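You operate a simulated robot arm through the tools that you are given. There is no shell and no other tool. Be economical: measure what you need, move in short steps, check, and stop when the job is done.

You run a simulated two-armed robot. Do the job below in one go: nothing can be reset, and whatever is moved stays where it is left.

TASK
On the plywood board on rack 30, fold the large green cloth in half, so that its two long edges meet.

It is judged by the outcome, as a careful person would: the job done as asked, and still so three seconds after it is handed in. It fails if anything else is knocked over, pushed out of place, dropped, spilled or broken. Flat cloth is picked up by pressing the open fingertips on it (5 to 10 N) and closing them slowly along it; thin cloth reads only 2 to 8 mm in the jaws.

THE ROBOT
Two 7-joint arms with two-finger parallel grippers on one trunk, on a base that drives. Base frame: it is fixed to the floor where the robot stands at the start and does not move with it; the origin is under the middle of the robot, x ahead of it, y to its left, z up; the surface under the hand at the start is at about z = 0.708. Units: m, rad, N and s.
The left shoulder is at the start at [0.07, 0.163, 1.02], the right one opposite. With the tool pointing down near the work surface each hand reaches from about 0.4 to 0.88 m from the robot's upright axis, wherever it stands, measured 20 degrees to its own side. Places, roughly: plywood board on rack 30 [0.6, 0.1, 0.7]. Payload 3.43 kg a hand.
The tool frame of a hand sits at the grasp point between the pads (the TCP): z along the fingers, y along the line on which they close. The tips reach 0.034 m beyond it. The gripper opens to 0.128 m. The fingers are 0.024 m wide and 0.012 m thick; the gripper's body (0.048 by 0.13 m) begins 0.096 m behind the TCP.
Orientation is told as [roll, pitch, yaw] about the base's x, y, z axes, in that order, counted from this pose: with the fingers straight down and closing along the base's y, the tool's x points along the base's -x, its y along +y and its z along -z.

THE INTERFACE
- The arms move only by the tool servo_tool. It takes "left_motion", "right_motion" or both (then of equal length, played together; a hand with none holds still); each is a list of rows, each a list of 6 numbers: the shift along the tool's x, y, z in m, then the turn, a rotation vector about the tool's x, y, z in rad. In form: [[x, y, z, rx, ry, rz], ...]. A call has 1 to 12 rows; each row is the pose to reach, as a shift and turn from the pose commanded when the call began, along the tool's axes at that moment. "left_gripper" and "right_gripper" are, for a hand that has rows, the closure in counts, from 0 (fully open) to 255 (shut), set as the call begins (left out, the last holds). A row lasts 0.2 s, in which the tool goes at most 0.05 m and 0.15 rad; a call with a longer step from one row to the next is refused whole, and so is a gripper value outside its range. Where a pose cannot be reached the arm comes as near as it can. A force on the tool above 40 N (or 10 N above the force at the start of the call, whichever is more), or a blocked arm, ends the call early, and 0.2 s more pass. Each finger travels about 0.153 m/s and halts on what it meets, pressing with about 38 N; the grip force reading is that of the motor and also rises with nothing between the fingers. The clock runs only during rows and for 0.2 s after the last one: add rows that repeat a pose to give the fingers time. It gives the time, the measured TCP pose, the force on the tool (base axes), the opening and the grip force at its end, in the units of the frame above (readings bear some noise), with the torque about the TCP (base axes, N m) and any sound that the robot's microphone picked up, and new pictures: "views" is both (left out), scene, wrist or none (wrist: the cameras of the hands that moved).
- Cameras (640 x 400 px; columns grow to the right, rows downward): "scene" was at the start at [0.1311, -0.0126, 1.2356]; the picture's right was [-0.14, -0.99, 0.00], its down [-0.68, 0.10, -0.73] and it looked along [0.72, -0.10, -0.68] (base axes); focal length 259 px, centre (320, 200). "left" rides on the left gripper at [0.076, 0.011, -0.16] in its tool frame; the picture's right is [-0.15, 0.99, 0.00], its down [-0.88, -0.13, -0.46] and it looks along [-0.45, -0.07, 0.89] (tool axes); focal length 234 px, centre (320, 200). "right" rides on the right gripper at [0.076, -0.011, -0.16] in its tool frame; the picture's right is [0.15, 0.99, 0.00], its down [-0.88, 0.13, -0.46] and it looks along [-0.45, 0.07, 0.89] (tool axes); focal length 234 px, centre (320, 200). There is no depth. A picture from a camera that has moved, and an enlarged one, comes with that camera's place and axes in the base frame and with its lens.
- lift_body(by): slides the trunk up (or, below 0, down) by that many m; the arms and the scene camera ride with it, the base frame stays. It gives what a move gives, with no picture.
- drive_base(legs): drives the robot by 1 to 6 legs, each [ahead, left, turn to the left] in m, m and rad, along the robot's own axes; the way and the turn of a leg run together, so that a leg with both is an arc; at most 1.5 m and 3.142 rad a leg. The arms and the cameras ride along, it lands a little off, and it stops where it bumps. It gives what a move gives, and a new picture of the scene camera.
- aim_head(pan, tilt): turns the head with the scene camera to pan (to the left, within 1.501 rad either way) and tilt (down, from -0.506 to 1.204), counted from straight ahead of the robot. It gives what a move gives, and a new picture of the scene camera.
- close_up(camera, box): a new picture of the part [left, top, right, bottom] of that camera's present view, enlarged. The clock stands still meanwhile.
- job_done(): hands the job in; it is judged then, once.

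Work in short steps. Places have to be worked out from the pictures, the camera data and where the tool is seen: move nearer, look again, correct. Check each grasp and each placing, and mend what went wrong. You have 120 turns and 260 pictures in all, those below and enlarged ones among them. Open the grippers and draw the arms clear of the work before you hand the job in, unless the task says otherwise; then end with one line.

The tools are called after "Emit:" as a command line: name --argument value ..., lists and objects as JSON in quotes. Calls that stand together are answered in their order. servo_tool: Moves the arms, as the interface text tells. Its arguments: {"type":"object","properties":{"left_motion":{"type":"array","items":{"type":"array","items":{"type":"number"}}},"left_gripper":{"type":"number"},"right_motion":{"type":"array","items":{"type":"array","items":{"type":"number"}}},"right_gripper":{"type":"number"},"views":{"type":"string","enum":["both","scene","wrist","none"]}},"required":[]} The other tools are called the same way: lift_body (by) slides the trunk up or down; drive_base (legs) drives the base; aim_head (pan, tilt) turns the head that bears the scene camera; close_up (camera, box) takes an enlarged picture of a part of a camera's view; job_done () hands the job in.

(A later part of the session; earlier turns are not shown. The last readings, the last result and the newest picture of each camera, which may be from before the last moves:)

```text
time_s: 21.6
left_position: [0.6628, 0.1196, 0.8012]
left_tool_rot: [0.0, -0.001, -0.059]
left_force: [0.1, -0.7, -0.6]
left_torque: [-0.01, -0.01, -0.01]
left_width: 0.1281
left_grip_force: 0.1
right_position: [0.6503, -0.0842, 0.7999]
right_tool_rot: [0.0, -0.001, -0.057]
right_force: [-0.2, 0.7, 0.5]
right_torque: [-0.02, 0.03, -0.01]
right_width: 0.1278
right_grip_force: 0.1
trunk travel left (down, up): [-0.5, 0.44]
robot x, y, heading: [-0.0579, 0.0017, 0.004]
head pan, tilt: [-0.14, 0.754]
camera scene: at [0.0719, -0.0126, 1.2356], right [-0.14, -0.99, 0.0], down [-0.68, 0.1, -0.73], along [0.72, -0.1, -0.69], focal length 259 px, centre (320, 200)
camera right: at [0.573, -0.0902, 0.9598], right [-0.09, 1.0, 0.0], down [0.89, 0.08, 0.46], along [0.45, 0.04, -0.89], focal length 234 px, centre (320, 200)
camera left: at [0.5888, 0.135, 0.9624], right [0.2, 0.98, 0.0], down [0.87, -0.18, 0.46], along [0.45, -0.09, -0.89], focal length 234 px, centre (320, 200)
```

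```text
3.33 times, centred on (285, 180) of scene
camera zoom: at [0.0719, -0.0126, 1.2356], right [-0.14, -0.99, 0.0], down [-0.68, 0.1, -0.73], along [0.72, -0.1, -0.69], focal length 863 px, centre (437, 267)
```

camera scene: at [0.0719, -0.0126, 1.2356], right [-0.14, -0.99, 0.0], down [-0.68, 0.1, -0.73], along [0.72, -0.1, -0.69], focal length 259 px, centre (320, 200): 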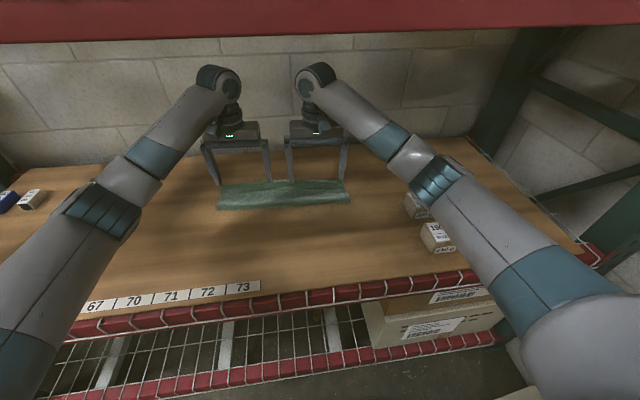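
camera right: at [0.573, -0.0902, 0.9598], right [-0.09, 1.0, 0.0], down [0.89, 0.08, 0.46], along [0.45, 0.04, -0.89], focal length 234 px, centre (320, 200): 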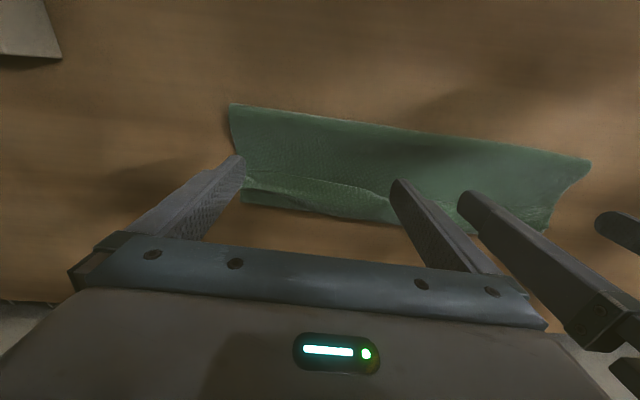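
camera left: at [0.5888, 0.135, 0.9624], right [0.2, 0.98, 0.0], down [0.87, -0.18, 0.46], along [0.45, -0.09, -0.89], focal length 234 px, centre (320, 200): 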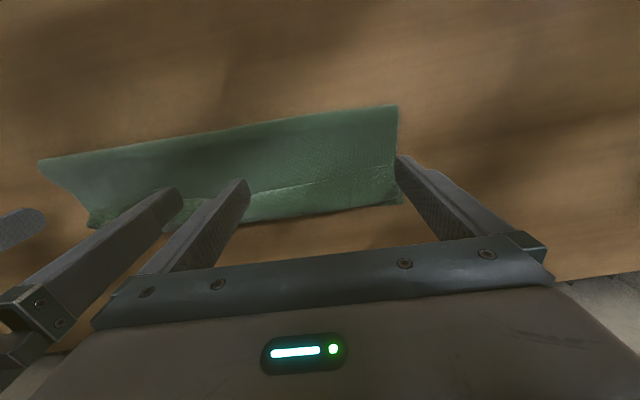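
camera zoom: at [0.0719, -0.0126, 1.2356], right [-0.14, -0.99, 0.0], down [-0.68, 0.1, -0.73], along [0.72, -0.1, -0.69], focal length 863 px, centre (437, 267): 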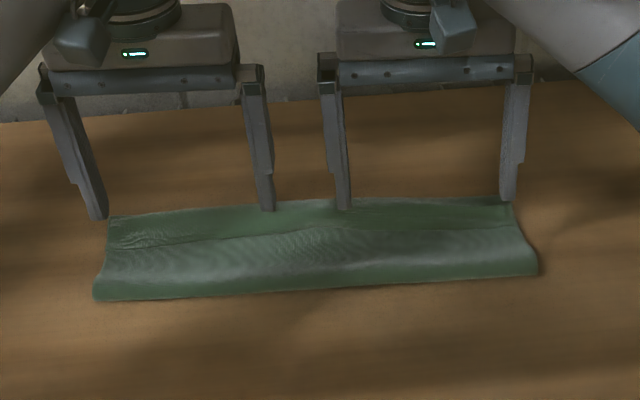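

Lip edge runs from (0.703, 0.192) to (0.664, −0.153); my fingertips are just on its near side. Lowering toward the top layer, right hand shifted 1 cm back.

Emit:
servo_tool --left_motion '[[0.002, 0, 0.012, 0, 0, 0], [0.004, 0, 0.024, 0, 0, 0], [0.004, 0, 0.036, 0, 0, 0], [0.004, 0, 0.044, 0, 0, 0], [0.004, 0, 0.044, 0, 0, 0]]' --right_motion '[[0.005, 0, 0.012, 0, 0, 0], [0.01, 0, 0.024, 0, 0, 0], [0.01, 0, 0.036, 0, 0, 0], [0.01, 0, 0.044, 0, 0, 0], [0.01, 0, 0.044, 0, 0, 0]]' --views "wrist"

Emit:
close_up --camera "left" --box '[60, 90, 440, 260]'

Emit:
close_up --camera "right" --box '[200, 90, 580, 260]'

```text
time_s: 22.8
left_position: [0.6581, 0.1207, 0.7569]
left_tool_rot: [0.001, 0.0, -0.057]
left_force: [-0.4, -0.3, -0.4]
left_torque: [0.0, -0.02, 0.03]
left_width: 0.1281
left_grip_force: 0.0
right_position: [0.6388, -0.0853, 0.7554]
right_tool_rot: [0.001, 0.0, -0.058]
right_force: [-0.8, 0.9, 0.1]
right_torque: [-0.03, 0.02, 0.04]
right_width: 0.1279
right_grip_force: 0.0
trunk travel left (down, up): [-0.5, 0.44]
robot x, y, heading: [-0.06, 0.004, 0.002]
head pan, tilt: [-0.14, 0.754]
camera right: at [0.562, -0.0898, 0.9153], right [-0.09, 1.0, 0.0], down [0.89, 0.08, 0.46], along [0.45, 0.04, -0.89], focal length 234 px, centre (320, 200)
camera left: at [0.5839, 0.1353, 0.9183], right [0.2, 0.98, 0.0], down [0.87, -0.18, 0.46], along [0.45, -0.09, -0.89], focal length 234 px, centre (320, 200)
```

right: 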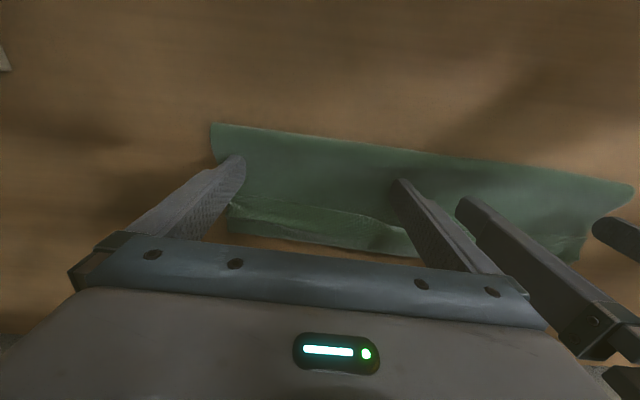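
left: 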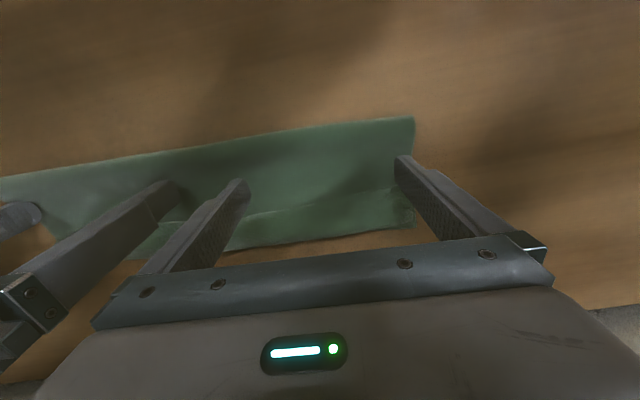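

```text
1.68 times, centred on (250, 175) of left
camera zoom: at [0.5839, 0.1353, 0.9183], right [0.2, 0.98, 0.0], down [0.87, -0.18, 0.46], along [0.45, -0.09, -0.89], focal length 394 px, centre (438, 242)
```

zoom: 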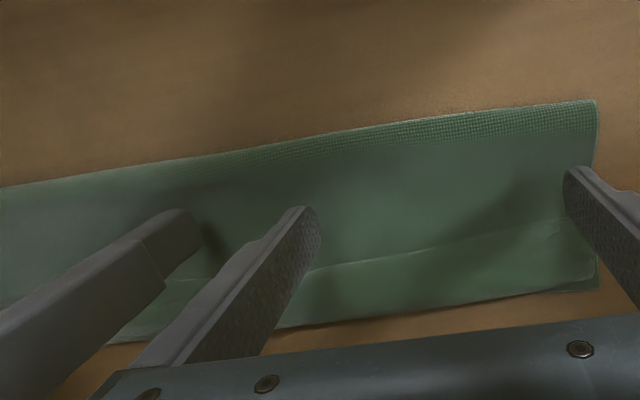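

```text
1.68 times, centred on (390, 175) of right
camera zoom: at [0.562, -0.0898, 0.9153], right [-0.09, 1.0, 0.0], down [0.89, 0.08, 0.46], along [0.45, 0.04, -0.89], focal length 394 px, centre (202, 242)
```

zoom: 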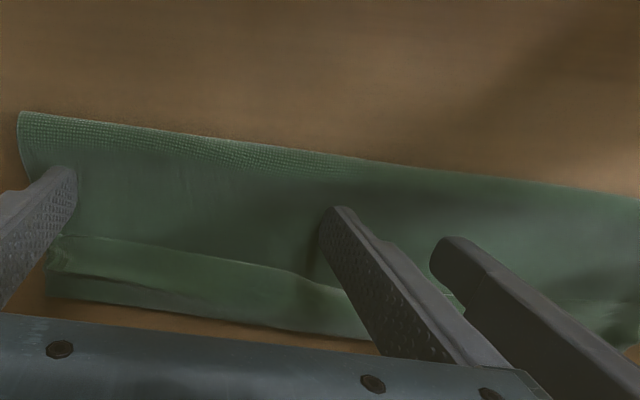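

No contact yet; lowering a further 6–7 mm.

Emit:
servo_tool --left_motion '[[0, 0, 0.003, 0, 0, 0], [0, 0, 0.006, 0, 0, 0], [0, 0, 0.008, 0, 0, 0], [0, 0, 0.008, 0, 0, 0]]' --right_motion '[[0, 0, 0.003, 0, 0, 0], [0, 0, 0.006, 0, 0, 0], [0, 0, 0.007, 0, 0, 0], [0, 0, 0.007, 0, 0, 0]]' --views "none"

```text
time_s: 23.8
left_position: [0.6584, 0.1207, 0.7489]
left_tool_rot: [0.0, -0.001, -0.056]
left_force: [0.1, 0.4, -1.0]
left_torque: [-0.03, 0.0, 0.0]
left_width: 0.1281
left_grip_force: 0.0
right_position: [0.6399, -0.0834, 0.7492]
right_tool_rot: [0.0, -0.001, -0.056]
right_force: [1.0, -0.1, 0.1]
right_torque: [0.03, -0.02, 0.01]
right_width: 0.1278
right_grip_force: 0.1
trunk travel left (down, up): [-0.5, 0.44]
robot x, y, heading: [-0.0619, 0.0005, 0.001]
head pan, tilt: [-0.14, 0.754]
```

Tips are ~5 mm above the board; 3 mm lower gives light contact, then sweep forward 3 cm and look.

Emit:
servo_tool --left_motion '[[0, 0, 0.0015, 0, 0, 0], [0, 0, 0.003, 0, 0, 0], [0, 0, 0.003, 0, 0, 0], [-0.006, 0, 0.003, 0, 0, 0], [-0.012, 0, 0.003, 0, 0, 0], [-0.018, 0, 0.003, 0, 0, 0], [-0.024, 0, 0.003, 0, 0, 0], [-0.03, 0, 0.003, 0, 0, 0], [-0.036, 0, 0.003, 0, 0, 0]]' --right_motion '[[0, 0, 0.0015, 0, 0, 0], [0, 0, 0.003, 0, 0, 0], [0, 0, 0.003, 0, 0, 0], [-0.006, 0, 0.003, 0, 0, 0], [-0.012, 0, 0.003, 0, 0, 0], [-0.018, 0, 0.003, 0, 0, 0], [-0.024, 0, 0.003, 0, 0, 0], [-0.03, 0, 0.003, 0, 0, 0], [-0.036, 0, 0.003, 0, 0, 0]]' --views "wrist"

Emit:
close_up --camera "left" --box '[60, 90, 440, 260]'

Emit:
close_up --camera "right" --box '[200, 90, 580, 260]'

```text
time_s: 25.8
left_position: [0.6944, 0.1182, 0.745]
left_tool_rot: [0.0, 0.0, -0.056]
left_force: [-0.5, -0.5, -0.5]
left_torque: [0.03, 0.0, 0.01]
left_width: 0.128
left_grip_force: 0.0
right_position: [0.6777, -0.0869, 0.7464]
right_tool_rot: [-0.001, 0.001, -0.057]
right_force: [0.4, 0.1, 0.0]
right_torque: [0.04, 0.0, -0.04]
right_width: 0.128
right_grip_force: 0.0
trunk travel left (down, up): [-0.5, 0.44]
robot x, y, heading: [-0.0602, 0.0009, -0.002]
head pan, tilt: [-0.14, 0.754]
camera right: at [0.5994, -0.0919, 0.9058], right [-0.09, 1.0, 0.0], down [0.89, 0.08, 0.46], along [0.45, 0.04, -0.89], focal length 234 px, centre (320, 200)
camera left: at [0.62, 0.1331, 0.9068], right [0.2, 0.98, 0.0], down [0.87, -0.18, 0.46], along [0.45, -0.09, -0.89], focal length 234 px, centre (320, 200)
```

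right: 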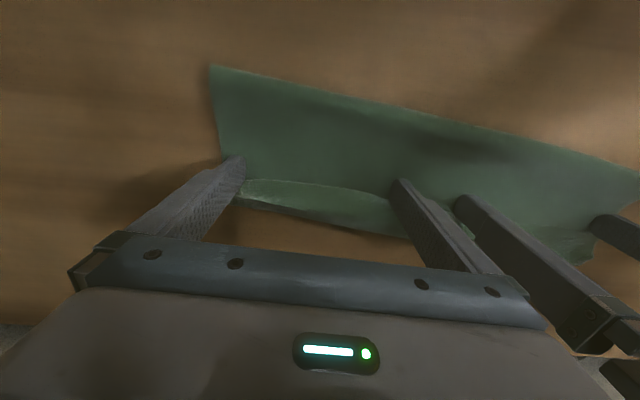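
left: 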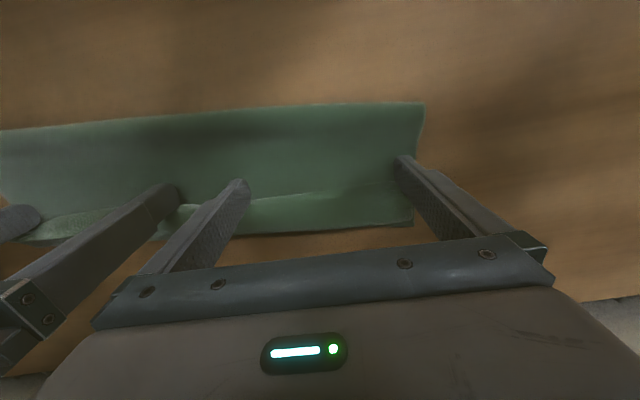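

```text
1.68 times, centred on (250, 175) of left
camera zoom: at [0.62, 0.1331, 0.9068], right [0.2, 0.98, 0.0], down [0.87, -0.18, 0.46], along [0.45, -0.09, -0.89], focal length 394 px, centre (438, 242)
```

zoom: 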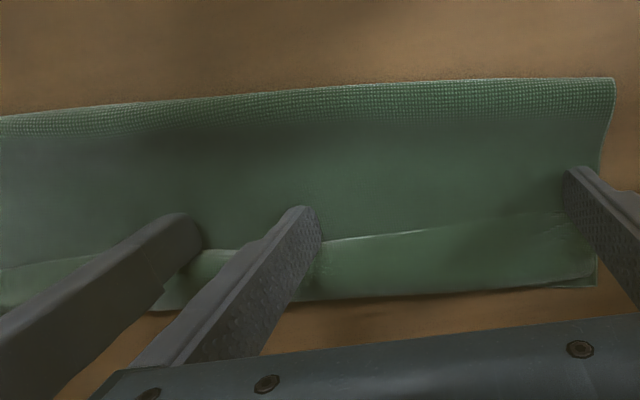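

```text
1.68 times, centred on (390, 175) of right
camera zoom: at [0.5994, -0.0919, 0.9058], right [-0.09, 1.0, 0.0], down [0.89, 0.08, 0.46], along [0.45, 0.04, -0.89], focal length 394 px, centre (202, 242)
```

zoom: 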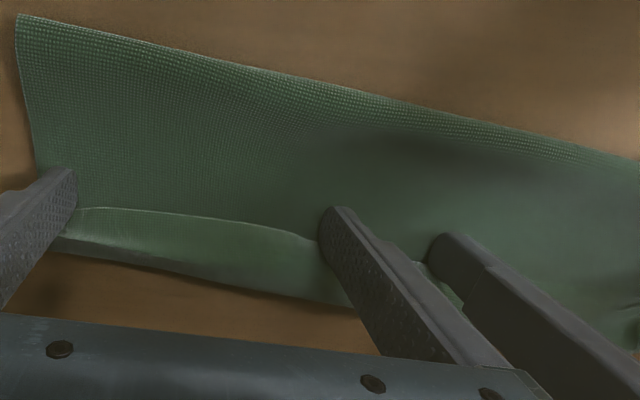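

The fingertips have caught the lip's edge and are pushing it. Continuing the sweep outward.

Emit:
servo_tool --left_motion '[[-0.007, 0, 0, 0, 0, 0], [-0.014, 0, 0, 0, 0, 0], [-0.021, 0, 0, 0, 0, 0], [-0.028, 0, 0, 0, 0, 0], [-0.035, 0, 0, 0, 0, 0], [-0.042, 0, 0, 0, 0, 0], [-0.042, 0, 0, 0, 0, 0]]' --right_motion '[[-0.007, 0, 0, 0, 0, 0], [-0.014, 0, 0, 0, 0, 0], [-0.021, 0, 0, 0, 0, 0], [-0.028, 0, 0, 0, 0, 0], [-0.035, 0, 0, 0, 0, 0], [-0.042, 0, 0, 0, 0, 0], [-0.042, 0, 0, 0, 0, 0]]' --views "wrist"

Emit:
close_up --camera "left" --box '[60, 70, 440, 260]'

Emit:
close_up --camera "right" --box '[200, 70, 580, 260]'

```text
time_s: 27.4
left_position: [0.7355, 0.1168, 0.7471]
left_tool_rot: [0.002, 0.002, -0.058]
left_force: [0.1, 0.5, 0.7]
left_torque: [-0.01, 0.0, 0.0]
left_width: 0.128
left_grip_force: 0.1
right_position: [0.718, -0.0883, 0.747]
right_tool_rot: [0.0, 0.001, -0.058]
right_force: [-0.1, 0.6, 0.1]
right_torque: [0.02, 0.02, 0.02]
right_width: 0.1279
right_grip_force: 0.1
trunk travel left (down, up): [-0.5, 0.44]
robot x, y, heading: [-0.0607, 0.0005, -0.002]
head pan, tilt: [-0.14, 0.754]
camera right: at [0.6405, -0.094, 0.9059], right [-0.09, 1.0, 0.0], down [0.89, 0.08, 0.46], along [0.45, 0.04, -0.89], focal length 234 px, centre (320, 200)
camera left: at [0.6609, 0.1307, 0.9073], right [0.2, 0.98, 0.0], down [0.87, -0.18, 0.46], along [0.45, -0.09, -0.89], focal length 234 px, centre (320, 200)
```

right: 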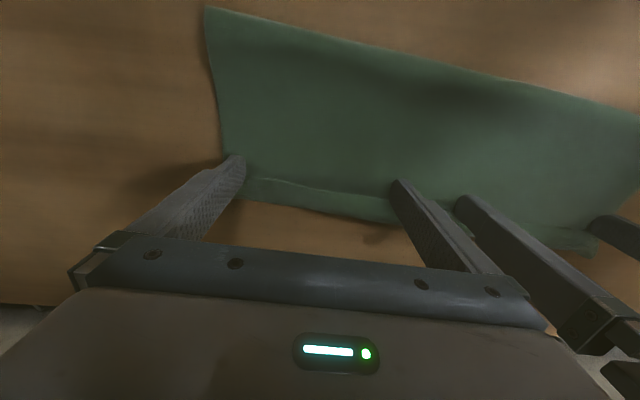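
left: 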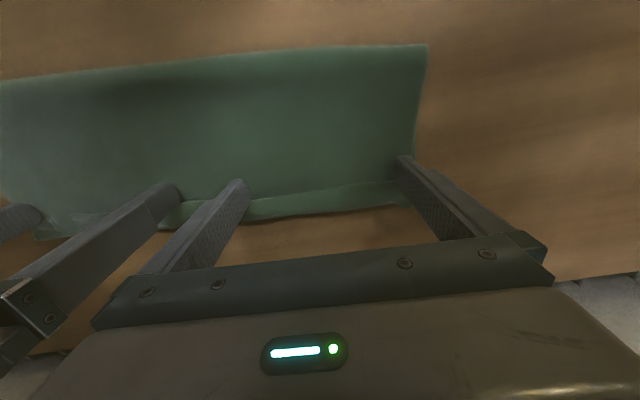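

```text
1.68 times, centred on (250, 165) of left
camera zoom: at [0.6609, 0.1307, 0.9073], right [0.2, 0.98, 0.0], down [0.87, -0.18, 0.46], along [0.45, -0.09, -0.89], focal length 394 px, centre (438, 259)
```

zoom: 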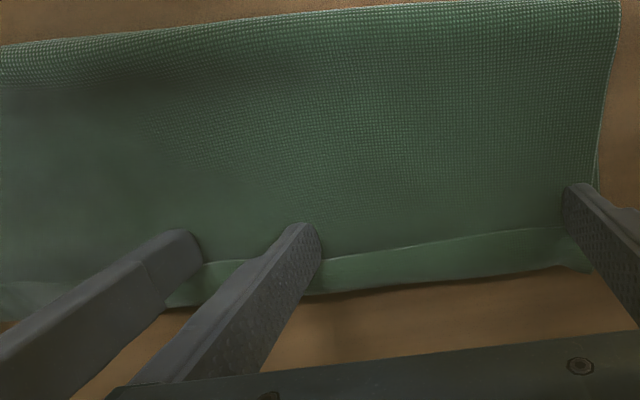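

```text
1.68 times, centred on (390, 165) of right
camera zoom: at [0.6405, -0.094, 0.9059], right [-0.09, 1.0, 0.0], down [0.89, 0.08, 0.46], along [0.45, 0.04, -0.89], focal length 394 px, centre (202, 259)
```

zoom: 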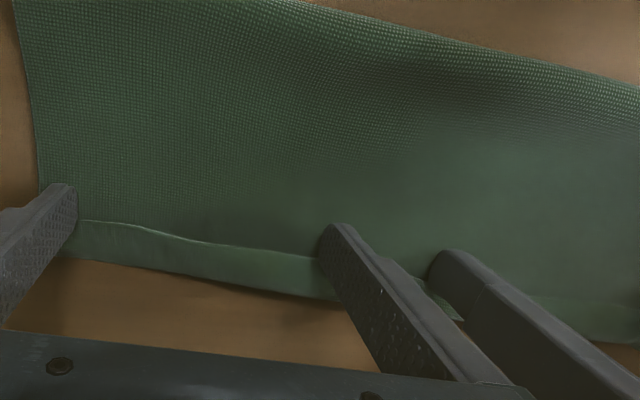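

The lip is getting narrower. Checking the whole from the head camera before finishing the sweep.

Emit:
close_up --camera "scene" --box '[190, 120, 380, 240]'

```text
3.33 times, centred on (285, 180) of scene
camera zoom: at [0.0711, -0.0125, 1.2356], right [-0.14, -0.99, 0.0], down [-0.68, 0.1, -0.73], along [0.72, -0.1, -0.68], focal length 863 px, centre (437, 267)
```

zoom: 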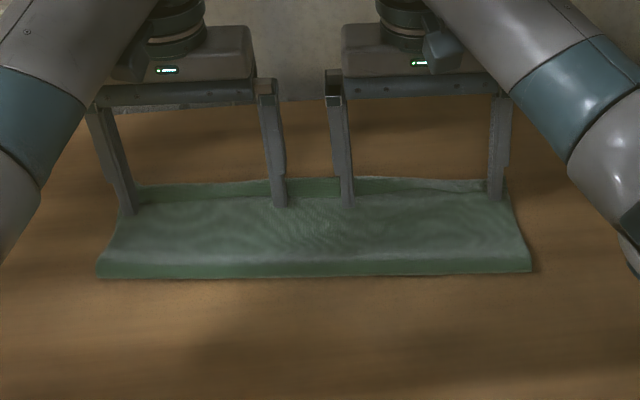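

Working well: the lip is rolling open. Finishing the sweep by another 4.5 cm.

Emit:
servo_tool --left_motion '[[-0.007, 0, 0, 0, 0, 0], [-0.014, 0, 0, 0, 0, 0], [-0.021, 0, 0, 0, 0, 0], [-0.028, 0, 0, 0, 0, 0], [-0.035, 0, 0, 0, 0, 0], [-0.042, 0, 0, 0, 0, 0], [-0.045, 0, 0, 0, 0, 0]]' --right_motion '[[-0.007, 0, 0, 0, 0, 0], [-0.014, 0, 0, 0, 0, 0], [-0.021, 0, 0, 0, 0, 0], [-0.028, 0, 0, 0, 0, 0], [-0.035, 0, 0, 0, 0, 0], [-0.042, 0, 0, 0, 0, 0], [-0.045, 0, 0, 0, 0, 0]]' --views "wrist"

Emit:
close_up --camera "scene" --box '[190, 120, 380, 240]'

```text
time_s: 29.0
left_position: [0.7682, 0.1172, 0.7453]
left_tool_rot: [0.0, 0.0, -0.057]
left_force: [-0.7, -0.4, -0.4]
left_torque: [0.01, -0.01, 0.02]
left_width: 0.128
left_grip_force: 0.1
left hand out of reach, approached as far as the arm can: row 5, 6, 7
right_position: [0.7615, -0.0913, 0.7463]
right_tool_rot: [0.001, 0.001, -0.057]
right_force: [-0.3, 0.1, -1.1]
right_torque: [0.0, -0.01, -0.01]
right_width: 0.1283
right_grip_force: 0.1
trunk travel left (down, up): [-0.5, 0.44]
robot x, y, heading: [-0.0568, 0.0023, 0.001]
head pan, tilt: [-0.14, 0.754]
camera right: at [0.6848, -0.097, 0.906], right [-0.09, 1.0, 0.0], down [0.89, 0.08, 0.46], along [0.45, 0.04, -0.89], focal length 234 px, centre (320, 200)
camera left: at [0.6929, 0.1329, 0.9072], right [0.2, 0.98, 0.0], down [0.87, -0.18, 0.46], along [0.45, -0.09, -0.89], focal length 234 px, centre (320, 200)
```

right: 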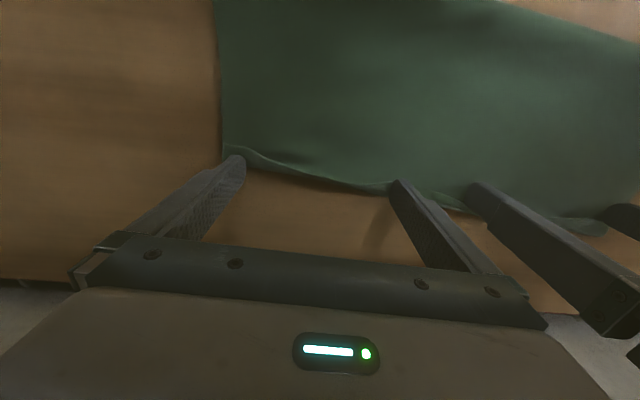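
left: 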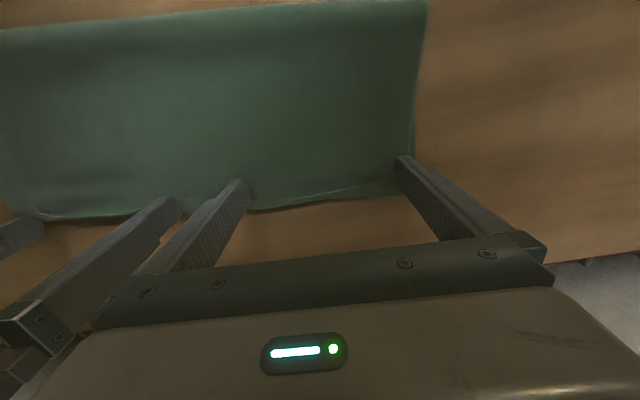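

```text
3.33 times, centred on (285, 180) of scene
camera zoom: at [0.0704, -0.0132, 1.2357], right [-0.14, -0.99, 0.0], down [-0.68, 0.1, -0.73], along [0.72, -0.1, -0.68], focal length 863 px, centre (437, 267)
```

zoom: 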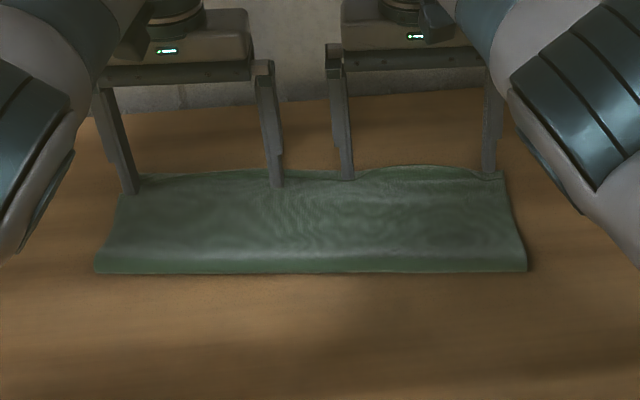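

Almost fully unrolled; left arm at its reach limit. I raise the hands and look at the whole.

Emit:
servo_tool --left_motion '[[0, 0, -0.02, 0, 0, 0], [0, 0, -0.04, 0, 0, 0], [0.01, 0, -0.06, 0, 0, 0], [0.03, 0, -0.07, 0, 0, 0], [0.05, 0, -0.08, 0, 0, 0]]' --right_motion '[[0, 0, -0.02, 0, 0, 0], [0, 0, -0.04, 0, 0, 0], [0.01, 0, -0.06, 0, 0, 0], [0.03, 0, -0.07, 0, 0, 0], [0.05, 0, -0.08, 0, 0, 0]]'

Emit:
close_up --camera "scene" --box '[190, 120, 380, 240]'

```text
time_s: 30.2
left_position: [0.7155, 0.1216, 0.8258]
left_tool_rot: [0.002, 0.0, -0.058]
left_force: [0.5, 0.2, -0.2]
left_torque: [0.01, -0.03, -0.01]
left_width: 0.1281
left_grip_force: 0.0
right_position: [0.7106, -0.0888, 0.8257]
right_tool_rot: [-0.001, 0.0, -0.056]
right_force: [0.4, -0.1, 0.5]
right_torque: [-0.01, 0.0, 0.02]
right_width: 0.1278
right_grip_force: 0.0
trunk travel left (down, up): [-0.5, 0.44]
robot x, y, heading: [-0.0593, 0.0007, 0.001]
head pan, tilt: [-0.14, 0.754]
camera scene: at [0.0702, -0.0126, 1.2358], right [-0.14, -0.99, 0.0], down [-0.68, 0.1, -0.73], along [0.72, -0.1, -0.68], focal length 259 px, centre (320, 200)
camera right: at [0.6349, -0.094, 0.9862], right [-0.09, 1.0, 0.0], down [0.89, 0.08, 0.46], along [0.45, 0.04, -0.89], focal length 234 px, centre (320, 200)
camera left: at [0.6417, 0.1362, 0.9868], right [0.2, 0.98, 0.0], down [0.87, -0.18, 0.46], along [0.45, -0.09, -0.89], focal length 234 px, centre (320, 200)
```

scene: 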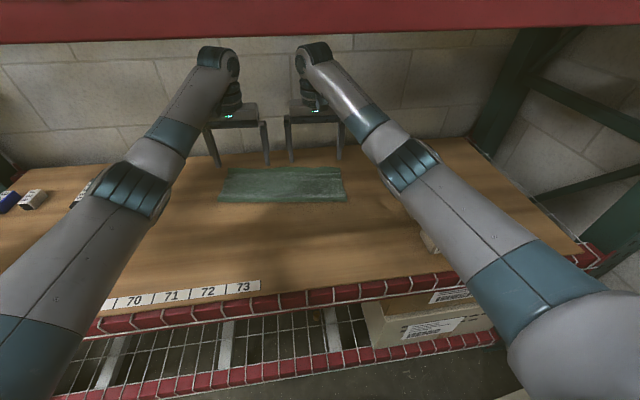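
right: 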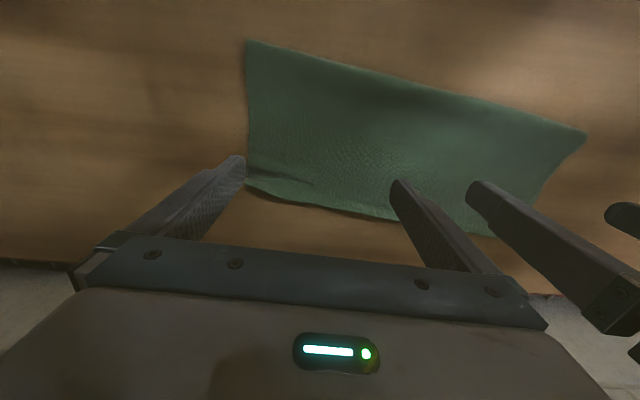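
left: 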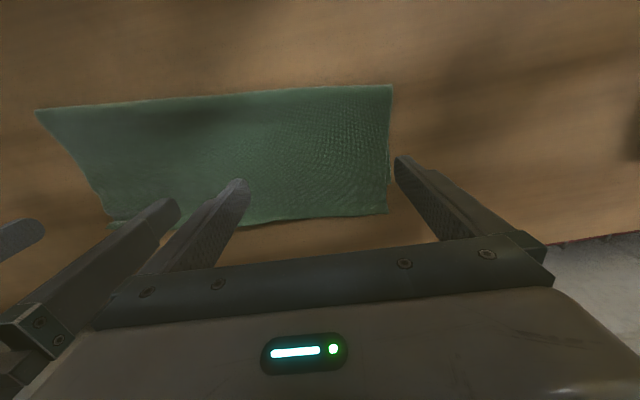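

```text
3.33 times, centred on (285, 180) of scene
camera zoom: at [0.0702, -0.0126, 1.2358], right [-0.14, -0.99, 0.0], down [-0.68, 0.1, -0.73], along [0.72, -0.1, -0.68], focal length 863 px, centre (437, 267)
```

zoom: 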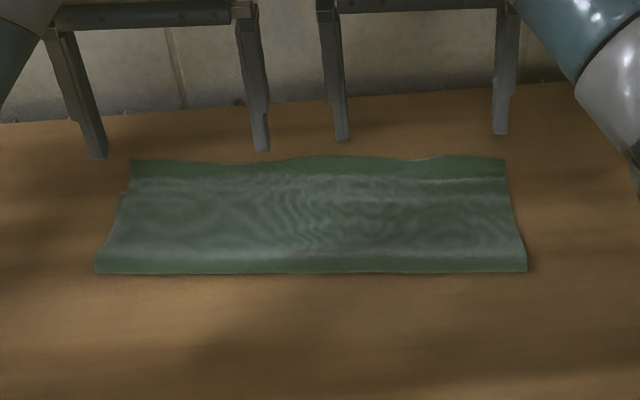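

The lip is now fully laid out; the top layer overhangs the lower one by ~3–4 cm at the far side. I'll drive in 7 cm for reach, pick the overhanging edge, peel it back and re-lay it flush.

Emit:
servo_tool --left_motion '[[0.02, 0.01, 0, 0, 0, 0.02], [0.04, 0.02, 0, 0, 0, 0.04], [0.06, 0.03, 0, 0, 0, 0.06], [0.08, 0.04, 0, 0, 0, 0.083], [0.08, 0.04, 0, 0, 0, 0.083]]' --right_motion '[[0.02, -0.01, 0, 0, 0, 0.02], [0.04, -0.02, 0, 0, 0, 0.04], [0.06, -0.03, 0, 0, 0, 0.06], [0.08, -0.04, 0, 0, 0, 0.083], [0.08, -0.04, 0, 0, 0, 0.083]]' --left_gripper 195 --right_gripper 195 --views "none"

Emit:
drive_base --legs '[[0.07, 0, 0]]'

Emit:
servo_tool --left_motion '[[0, 0, 0, 0, 0, 0]]' --right_motion '[[0, 0, 0, 0, 0, 0]]' --views "wrist"

```text
time_s: 31.4
left_position: [0.6409, 0.1646, 0.8247]
left_tool_rot: [0.0, 0.001, -0.142]
left_force: [-0.5, -0.8, -0.1]
left_torque: [-0.01, 0.01, -0.02]
left_width: 0.0302
left_grip_force: 0.1
right_position: [0.6306, -0.124, 0.8275]
right_tool_rot: [0.001, 0.002, -0.14]
right_force: [-0.1, -0.4, -0.4]
right_torque: [0.02, 0.01, 0.01]
right_width: 0.0301
right_grip_force: 0.1
trunk travel left (down, up): [-0.5, 0.44]
robot x, y, heading: [-0.0586, 0.0006, 0.002]
head pan, tilt: [-0.14, 0.754]
```

```text
time_s: 32.4
left_position: [0.7149, 0.1644, 0.8245]
left_tool_rot: [0.0, 0.0, -0.143]
left_force: [0.3, 1.1, -0.5]
left_torque: [0.0, 0.01, 0.02]
left_width: 0.0301
left_grip_force: 0.1
right_position: [0.7025, -0.1242, 0.8269]
right_tool_rot: [0.0, 0.001, -0.142]
right_force: [0.1, 0.3, -0.3]
right_torque: [-0.03, 0.01, -0.02]
right_width: 0.0304
right_grip_force: 0.2
trunk travel left (down, up): [-0.5, 0.44]
robot x, y, heading: [0.014, -0.0001, -0.0]
head pan, tilt: [-0.14, 0.754]
camera scene: at [0.1443, -0.013, 1.2355], right [-0.14, -0.99, 0.0], down [-0.68, 0.1, -0.73], along [0.72, -0.1, -0.69], focal length 259 px, centre (320, 200)
```

scene: 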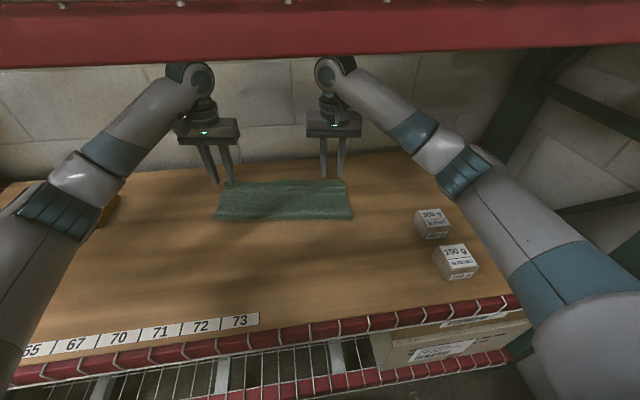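

```text
time_s: 32.8
left_position: [0.7124, 0.1644, 0.8256]
left_tool_rot: [0.0, 0.001, -0.143]
left_force: [0.3, 0.2, -0.3]
left_torque: [0.03, 0.0, -0.02]
left_width: 0.0304
left_grip_force: 0.0
right_position: [0.7019, -0.1252, 0.8277]
right_tool_rot: [0.001, 0.0, -0.141]
right_force: [1.0, -0.1, -0.7]
right_torque: [0.01, 0.0, -0.02]
right_width: 0.0301
right_grip_force: 0.1
trunk travel left (down, up): [-0.5, 0.44]
robot x, y, heading: [0.0114, 0.0009, -0.002]
head pan, tilt: [-0.14, 0.754]
camera right: at [0.6245, -0.1237, 0.9873], right [0.0, 1.0, 0.0], down [0.89, 0.0, 0.46], along [0.46, 0.0, -0.89], focal length 234 px, centre (320, 200)
camera left: at [0.6403, 0.1855, 0.9868], right [0.29, 0.96, 0.0], down [0.85, -0.25, 0.46], along [0.44, -0.13, -0.89], focal length 234 px, centre (320, 200)
```

right: 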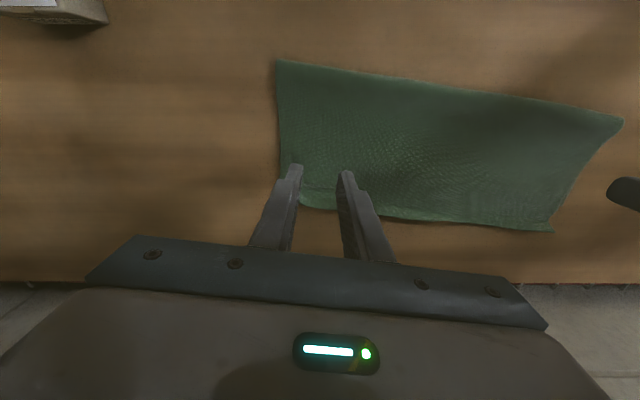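
left: 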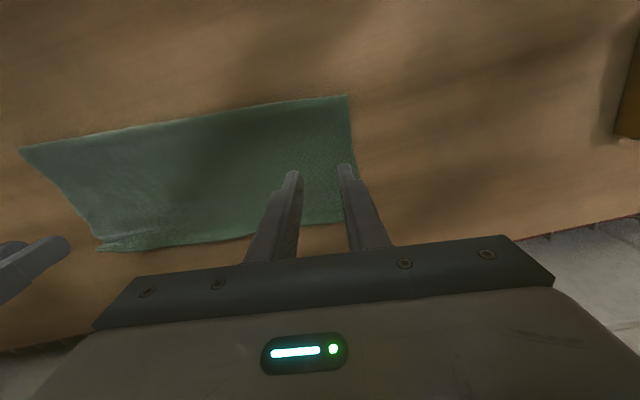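

Positioning over the overhanging far edge (left ≈0.815, right ≈0.778), lowering to ~1.5 cm above.

Emit:
servo_tool --left_motion '[[-0.03, 0.001, 0, 0, 0, 0], [-0.06, 0.003, 0, 0, 0, 0], [-0.09, 0.004, 0, 0, 0, 0], [-0.09, 0.004, 0.03, 0, 0, 0], [-0.09, 0.004, 0.055, 0, 0, 0], [-0.09, 0.004, 0.068, 0, 0, 0], [-0.09, 0.004, 0.068, 0, 0, 0]]' --right_motion '[[-0.02, 0.006, 0, 0, 0, 0], [-0.04, 0.012, 0, 0, 0, 0], [-0.062, 0.019, 0, 0, 0, 0], [-0.062, 0.019, 0.03, 0, 0, 0], [-0.062, 0.019, 0.055, 0, 0, 0], [-0.062, 0.019, 0.07, 0, 0, 0], [-0.062, 0.019, 0.07, 0, 0, 0]]' --views "wrist"

Emit:
close_up --camera "left" --box '[220, 100, 460, 250]'

Emit:
close_up --camera "right" --box '[200, 100, 440, 250]'

```text
time_s: 34.4
left_position: [0.8028, 0.1539, 0.7576]
left_tool_rot: [-0.001, 0.0, -0.142]
left_force: [-0.4, 0.4, 0.1]
left_torque: [-0.04, 0.02, -0.01]
left_width: 0.0301
left_grip_force: 0.1
right_position: [0.7656, -0.1145, 0.7578]
right_tool_rot: [0.0, -0.001, -0.142]
right_force: [0.2, 0.4, -0.1]
right_torque: [0.0, 0.01, -0.03]
right_width: 0.0303
right_grip_force: 0.1
trunk travel left (down, up): [-0.5, 0.44]
robot x, y, heading: [0.0097, -0.0033, -0.0]
head pan, tilt: [-0.14, 0.754]
camera right: at [0.6879, -0.1141, 0.9176], right [-0.01, 1.0, 0.0], down [0.89, 0.0, 0.46], along [0.46, 0.0, -0.89], focal length 234 px, centre (320, 200)
camera left: at [0.7299, 0.1756, 0.9189], right [0.29, 0.96, 0.0], down [0.85, -0.25, 0.46], along [0.44, -0.13, -0.89], focal length 234 px, centre (320, 200)
```

right: 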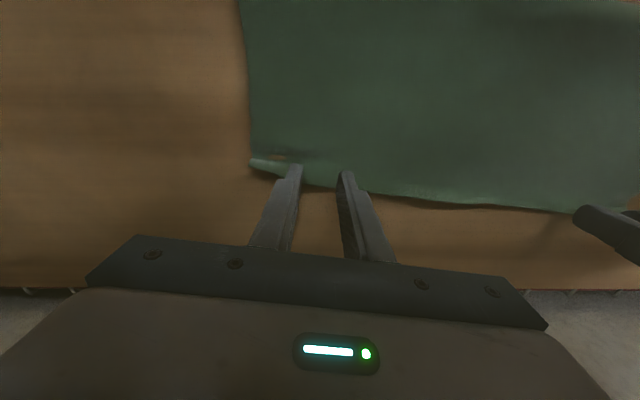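
left: 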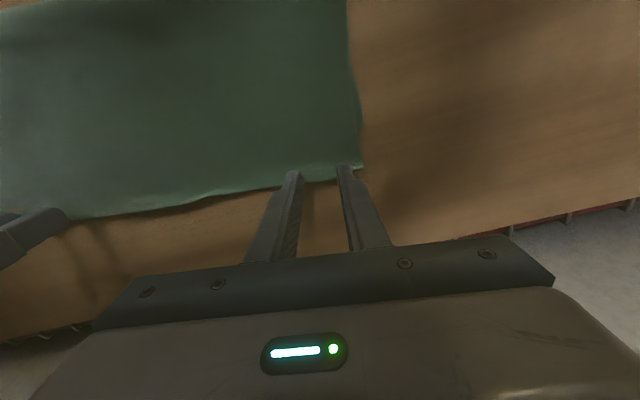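

```text
2.67 times, centred on (340, 175) of left
camera zoom: at [0.7299, 0.1756, 0.9189], right [0.29, 0.96, 0.0], down [0.85, -0.25, 0.46], along [0.44, -0.13, -0.89], focal length 624 px, centre (267, 267)
```

zoom: 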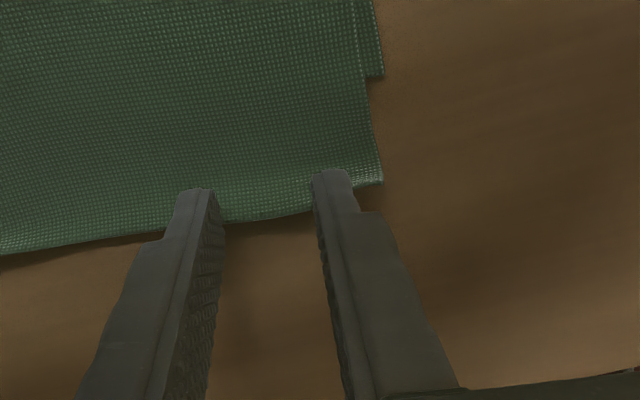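

```text
2.67 times, centred on (320, 175) of right
camera zoom: at [0.6879, -0.1141, 0.9176], right [-0.01, 1.0, 0.0], down [0.89, 0.0, 0.46], along [0.46, 0.0, -0.89], focal length 624 px, centre (320, 267)
```

zoom: 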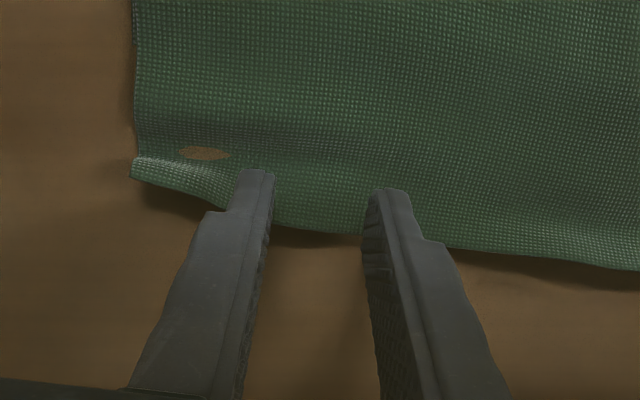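

Clear view: the left overhang is ~3.6 cm and both fingertip pairs stand on the overhanging single layer. Pressing down.

Emit:
servo_tool --left_motion '[[0, 0, 0.006, 0, 0, 0], [0, 0, 0.012, 0, 0, 0], [0, 0, 0.0145, 0, 0, 0], [0, 0, 0.0145, 0, 0, 0]]' --right_motion '[[0, 0, 0.006, 0, 0, 0], [0, 0, 0.012, 0, 0, 0], [0, 0, 0.0145, 0, 0, 0], [0, 0, 0.0145, 0, 0, 0]]' --views "none"

```text
time_s: 35.4
left_position: [0.8033, 0.1556, 0.7434]
left_tool_rot: [0.0, -0.001, -0.142]
left_force: [0.1, 1.5, 2.0]
left_torque: [0.07, -0.05, -0.04]
left_width: 0.0302
left_grip_force: 0.1
right_position: [0.7655, -0.1146, 0.7432]
right_tool_rot: [0.001, 0.0, -0.142]
right_force: [0.2, -0.2, -0.4]
right_torque: [0.01, -0.01, -0.01]
right_width: 0.0299
right_grip_force: 0.0
trunk travel left (down, up): [-0.5, 0.44]
robot x, y, heading: [0.0112, -0.0037, -0.002]
head pan, tilt: [-0.14, 0.754]
```

Emit:
servo_tool --left_motion '[[0, 0, 0.0005, 0, 0, 0], [0, 0, 0.0005, 0, 0, 0]]' --right_motion '[[0, 0, 0.0007, 0, 0, 0], [0, 0, 0.0014, 0, 0, 0]]' --views "none"

```text
time_s: 36.0
left_position: [0.8025, 0.1536, 0.7429]
left_tool_rot: [0.0, -0.002, -0.145]
left_force: [-0.2, 0.6, 3.7]
left_torque: [0.06, -0.02, 0.0]
left_width: 0.0302
left_grip_force: 0.1
right_position: [0.7658, -0.1133, 0.7435]
right_tool_rot: [0.001, -0.003, -0.142]
right_force: [0.5, -2.2, 6.8]
right_torque: [-0.05, -0.05, -0.01]
right_width: 0.0301
right_grip_force: 0.2
trunk travel left (down, up): [-0.5, 0.44]
robot x, y, heading: [0.0121, -0.0033, -0.004]
head pan, tilt: [-0.14, 0.754]
```

Right presses 7 N, left 4 N. A touch more on the left, and closing slowly in steps.

Emit:
servo_tool --left_motion '[[0, 0, 0.0006, 0, 0, 0], [0, 0, 0.0006, 0, 0, 0]]' --right_motion '[[0, 0, 0, 0, 0, 0], [0, 0, 0, 0, 0, 0]]' --left_gripper 206 --right_gripper 206 --views "none"

Emit:
servo_tool --left_motion '[[0, 0, 0, 0, 0, 0], [0, 0, 0, 0, 0, 0]]' --right_motion '[[0, 0, 0, 0, 0, 0], [0, 0, 0, 0, 0, 0]]' --left_gripper 217 --right_gripper 217 --views "wrist"

```text
time_s: 36.6
left_position: [0.8029, 0.1554, 0.7421]
left_tool_rot: [-0.001, -0.005, -0.144]
left_force: [1.4, 0.4, 10.2]
left_torque: [0.03, -0.07, 0.0]
left_width: 0.0235
left_grip_force: 0.1
right_position: [0.7656, -0.1147, 0.744]
right_tool_rot: [0.0, -0.003, -0.141]
right_force: [0.9, 0.4, 6.0]
right_torque: [0.04, -0.09, -0.01]
right_width: 0.0244
right_grip_force: 0.1
trunk travel left (down, up): [-0.5, 0.44]
robot x, y, heading: [0.0108, 0.0015, 0.001]
head pan, tilt: [-0.14, 0.754]
```

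```text
time_s: 37.2
left_position: [0.8013, 0.1546, 0.7433]
left_tool_rot: [0.0, 0.0, -0.146]
left_force: [0.1, -1.3, 14.3]
left_torque: [-0.01, -0.03, 0.0]
left_width: 0.0179
left_grip_force: 0.0
right_position: [0.7647, -0.1142, 0.7439]
right_tool_rot: [-0.001, -0.002, -0.143]
right_force: [0.5, 0.5, 5.1]
right_torque: [0.01, -0.04, 0.0]
right_width: 0.0187
right_grip_force: 0.1
trunk travel left (down, up): [-0.5, 0.44]
robot x, y, heading: [0.0099, -0.0017, -0.002]
head pan, tilt: [-0.14, 0.754]
camera right: at [0.6869, -0.1135, 0.903], right [0.0, 1.0, 0.0], down [0.89, 0.0, 0.46], along [0.46, 0.0, -0.89], focal length 234 px, centre (320, 200)
camera left: at [0.7288, 0.1757, 0.9045], right [0.29, 0.96, 0.0], down [0.85, -0.25, 0.46], along [0.44, -0.13, -0.89], focal length 234 px, centre (320, 200)
```

right: 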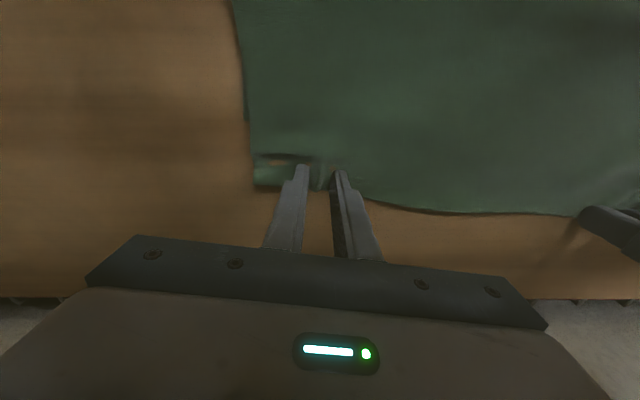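
left: 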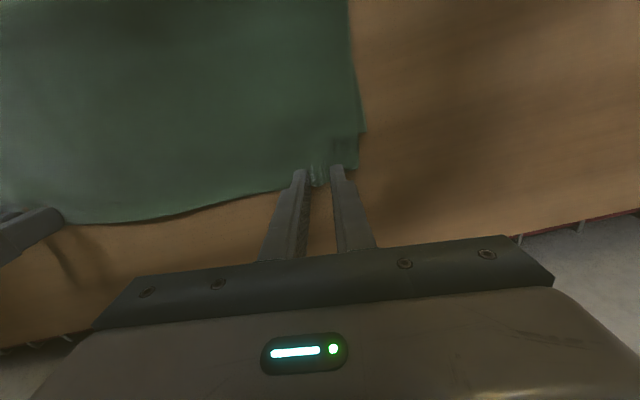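

Ridges are forming. The right lower corner is visible at x≈0.716 (left 0.777), so I need to re-lay ~4 cm (left) and ~5 cm (right) nearer. Finish closing and test-lift.

Emit:
servo_tool --left_motion '[[0, 0, -0.0005, 0, 0, 0], [0, 0, -0.0005, 0, 0, 0]]' --right_motion '[[0, 0, 0, 0, 0, 0], [0, 0, 0, 0, 0, 0]]' --left_gripper 228 --right_gripper 228 --views "none"

Emit:
servo_tool --left_motion '[[0, 0, 0, 0, 0, 0], [0, 0, 0, 0, 0, 0]]' --right_motion '[[0, 0, 0, 0, 0, 0], [0, 0, 0, 0, 0, 0]]' --left_gripper 239 --right_gripper 239 --views "none"

Emit:
servo_tool --left_motion '[[0, 0, 0, 0, 0, 0], [0, 0, 0, 0, 0, 0], [0, 0, 0, 0, 0, 0], [0, 0, -0.01, 0, 0, 0], [0, 0, -0.02, 0, 0, 0], [0, 0, -0.03, 0, 0, 0], [0, 0, -0.03, 0, 0, 0]]' --right_motion '[[0, 0, 0, 0, 0, 0], [0, 0, 0, 0, 0, 0], [0, 0, 0, 0, 0, 0], [0, 0, -0.01, 0, 0, 0], [0, 0, -0.02, 0, 0, 0], [0, 0, -0.03, 0, 0, 0], [0, 0, -0.03, 0, 0, 0]]' --left_gripper 255 --right_gripper 255

```text
time_s: 37.8
left_position: [0.8013, 0.1548, 0.7428]
left_tool_rot: [-0.002, 0.0, -0.143]
left_force: [-0.1, -1.1, 10.8]
left_torque: [0.02, -0.05, 0.0]
left_width: 0.0125
left_grip_force: 0.2
right_position: [0.7639, -0.1146, 0.7442]
right_tool_rot: [-0.002, -0.001, -0.141]
right_force: [-1.2, 0.2, 4.7]
right_torque: [0.0, 0.03, 0.03]
right_width: 0.0131
right_grip_force: 0.1
trunk travel left (down, up): [-0.5, 0.44]
robot x, y, heading: [0.015, 0.001, -0.001]
head pan, tilt: [-0.14, 0.754]
```

```text
time_s: 38.4
left_position: [0.8024, 0.1548, 0.7437]
left_tool_rot: [-0.001, -0.003, -0.144]
left_force: [-1.6, -3.5, 9.4]
left_torque: [-0.1, 0.06, 0.02]
left_width: 0.0083
left_grip_force: 0.1
right_position: [0.764, -0.1139, 0.7439]
right_tool_rot: [0.0, -0.001, -0.141]
right_force: [-0.8, 2.4, 5.5]
right_torque: [0.11, -0.01, -0.01]
right_width: 0.0087
right_grip_force: 0.2
trunk travel left (down, up): [-0.5, 0.44]
robot x, y, heading: [0.0111, -0.0009, -0.0]
head pan, tilt: [-0.14, 0.754]
```

```text
time_s: 40.0
left_position: [0.8019, 0.1544, 0.7721]
left_tool_rot: [0.0, 0.0, -0.144]
left_force: [-1.6, -8.6, 0.5]
left_torque: [-0.29, 0.06, 0.0]
left_width: 0.0016
left_grip_force: 36.7
right_position: [0.7657, -0.1152, 0.7714]
right_tool_rot: [0.0, 0.0, -0.14]
right_force: [2.4, 8.0, -0.4]
right_torque: [0.26, -0.05, 0.0]
right_width: 0.002
right_grip_force: 36.4
trunk travel left (down, up): [-0.5, 0.44]
robot x, y, heading: [0.0112, -0.0017, 0.0]
head pan, tilt: [-0.14, 0.754]
camera scene: at [0.143, -0.013, 1.2356], right [-0.14, -0.99, 0.0], down [-0.68, 0.1, -0.73], along [0.72, -0.1, -0.68], focal length 259 px, centre (320, 200)
camera right: at [0.6885, -0.1135, 0.9303], right [-0.01, 1.0, 0.0], down [0.89, 0.0, 0.46], along [0.46, 0.0, -0.89], focal length 234 px, centre (320, 200)
camera left: at [0.7299, 0.1759, 0.9335], right [0.29, 0.96, 0.0], down [0.85, -0.25, 0.46], along [0.44, -0.13, -0.89], focal length 234 px, centre (320, 200)
```

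scene: 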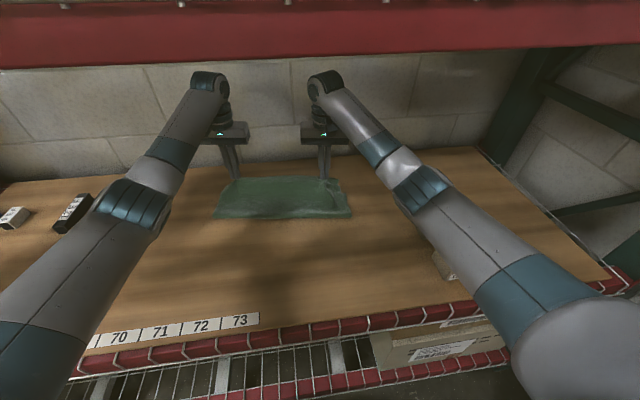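
right: 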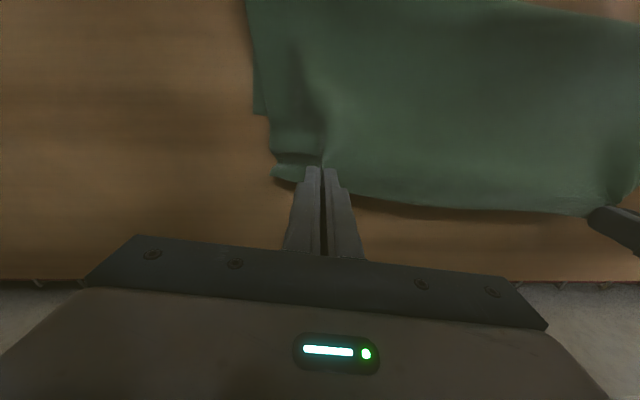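
left: 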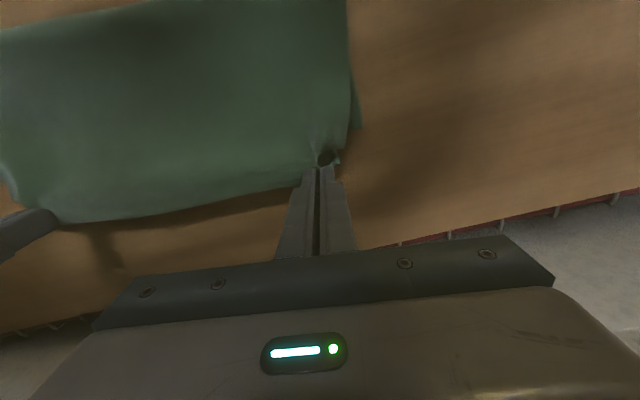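

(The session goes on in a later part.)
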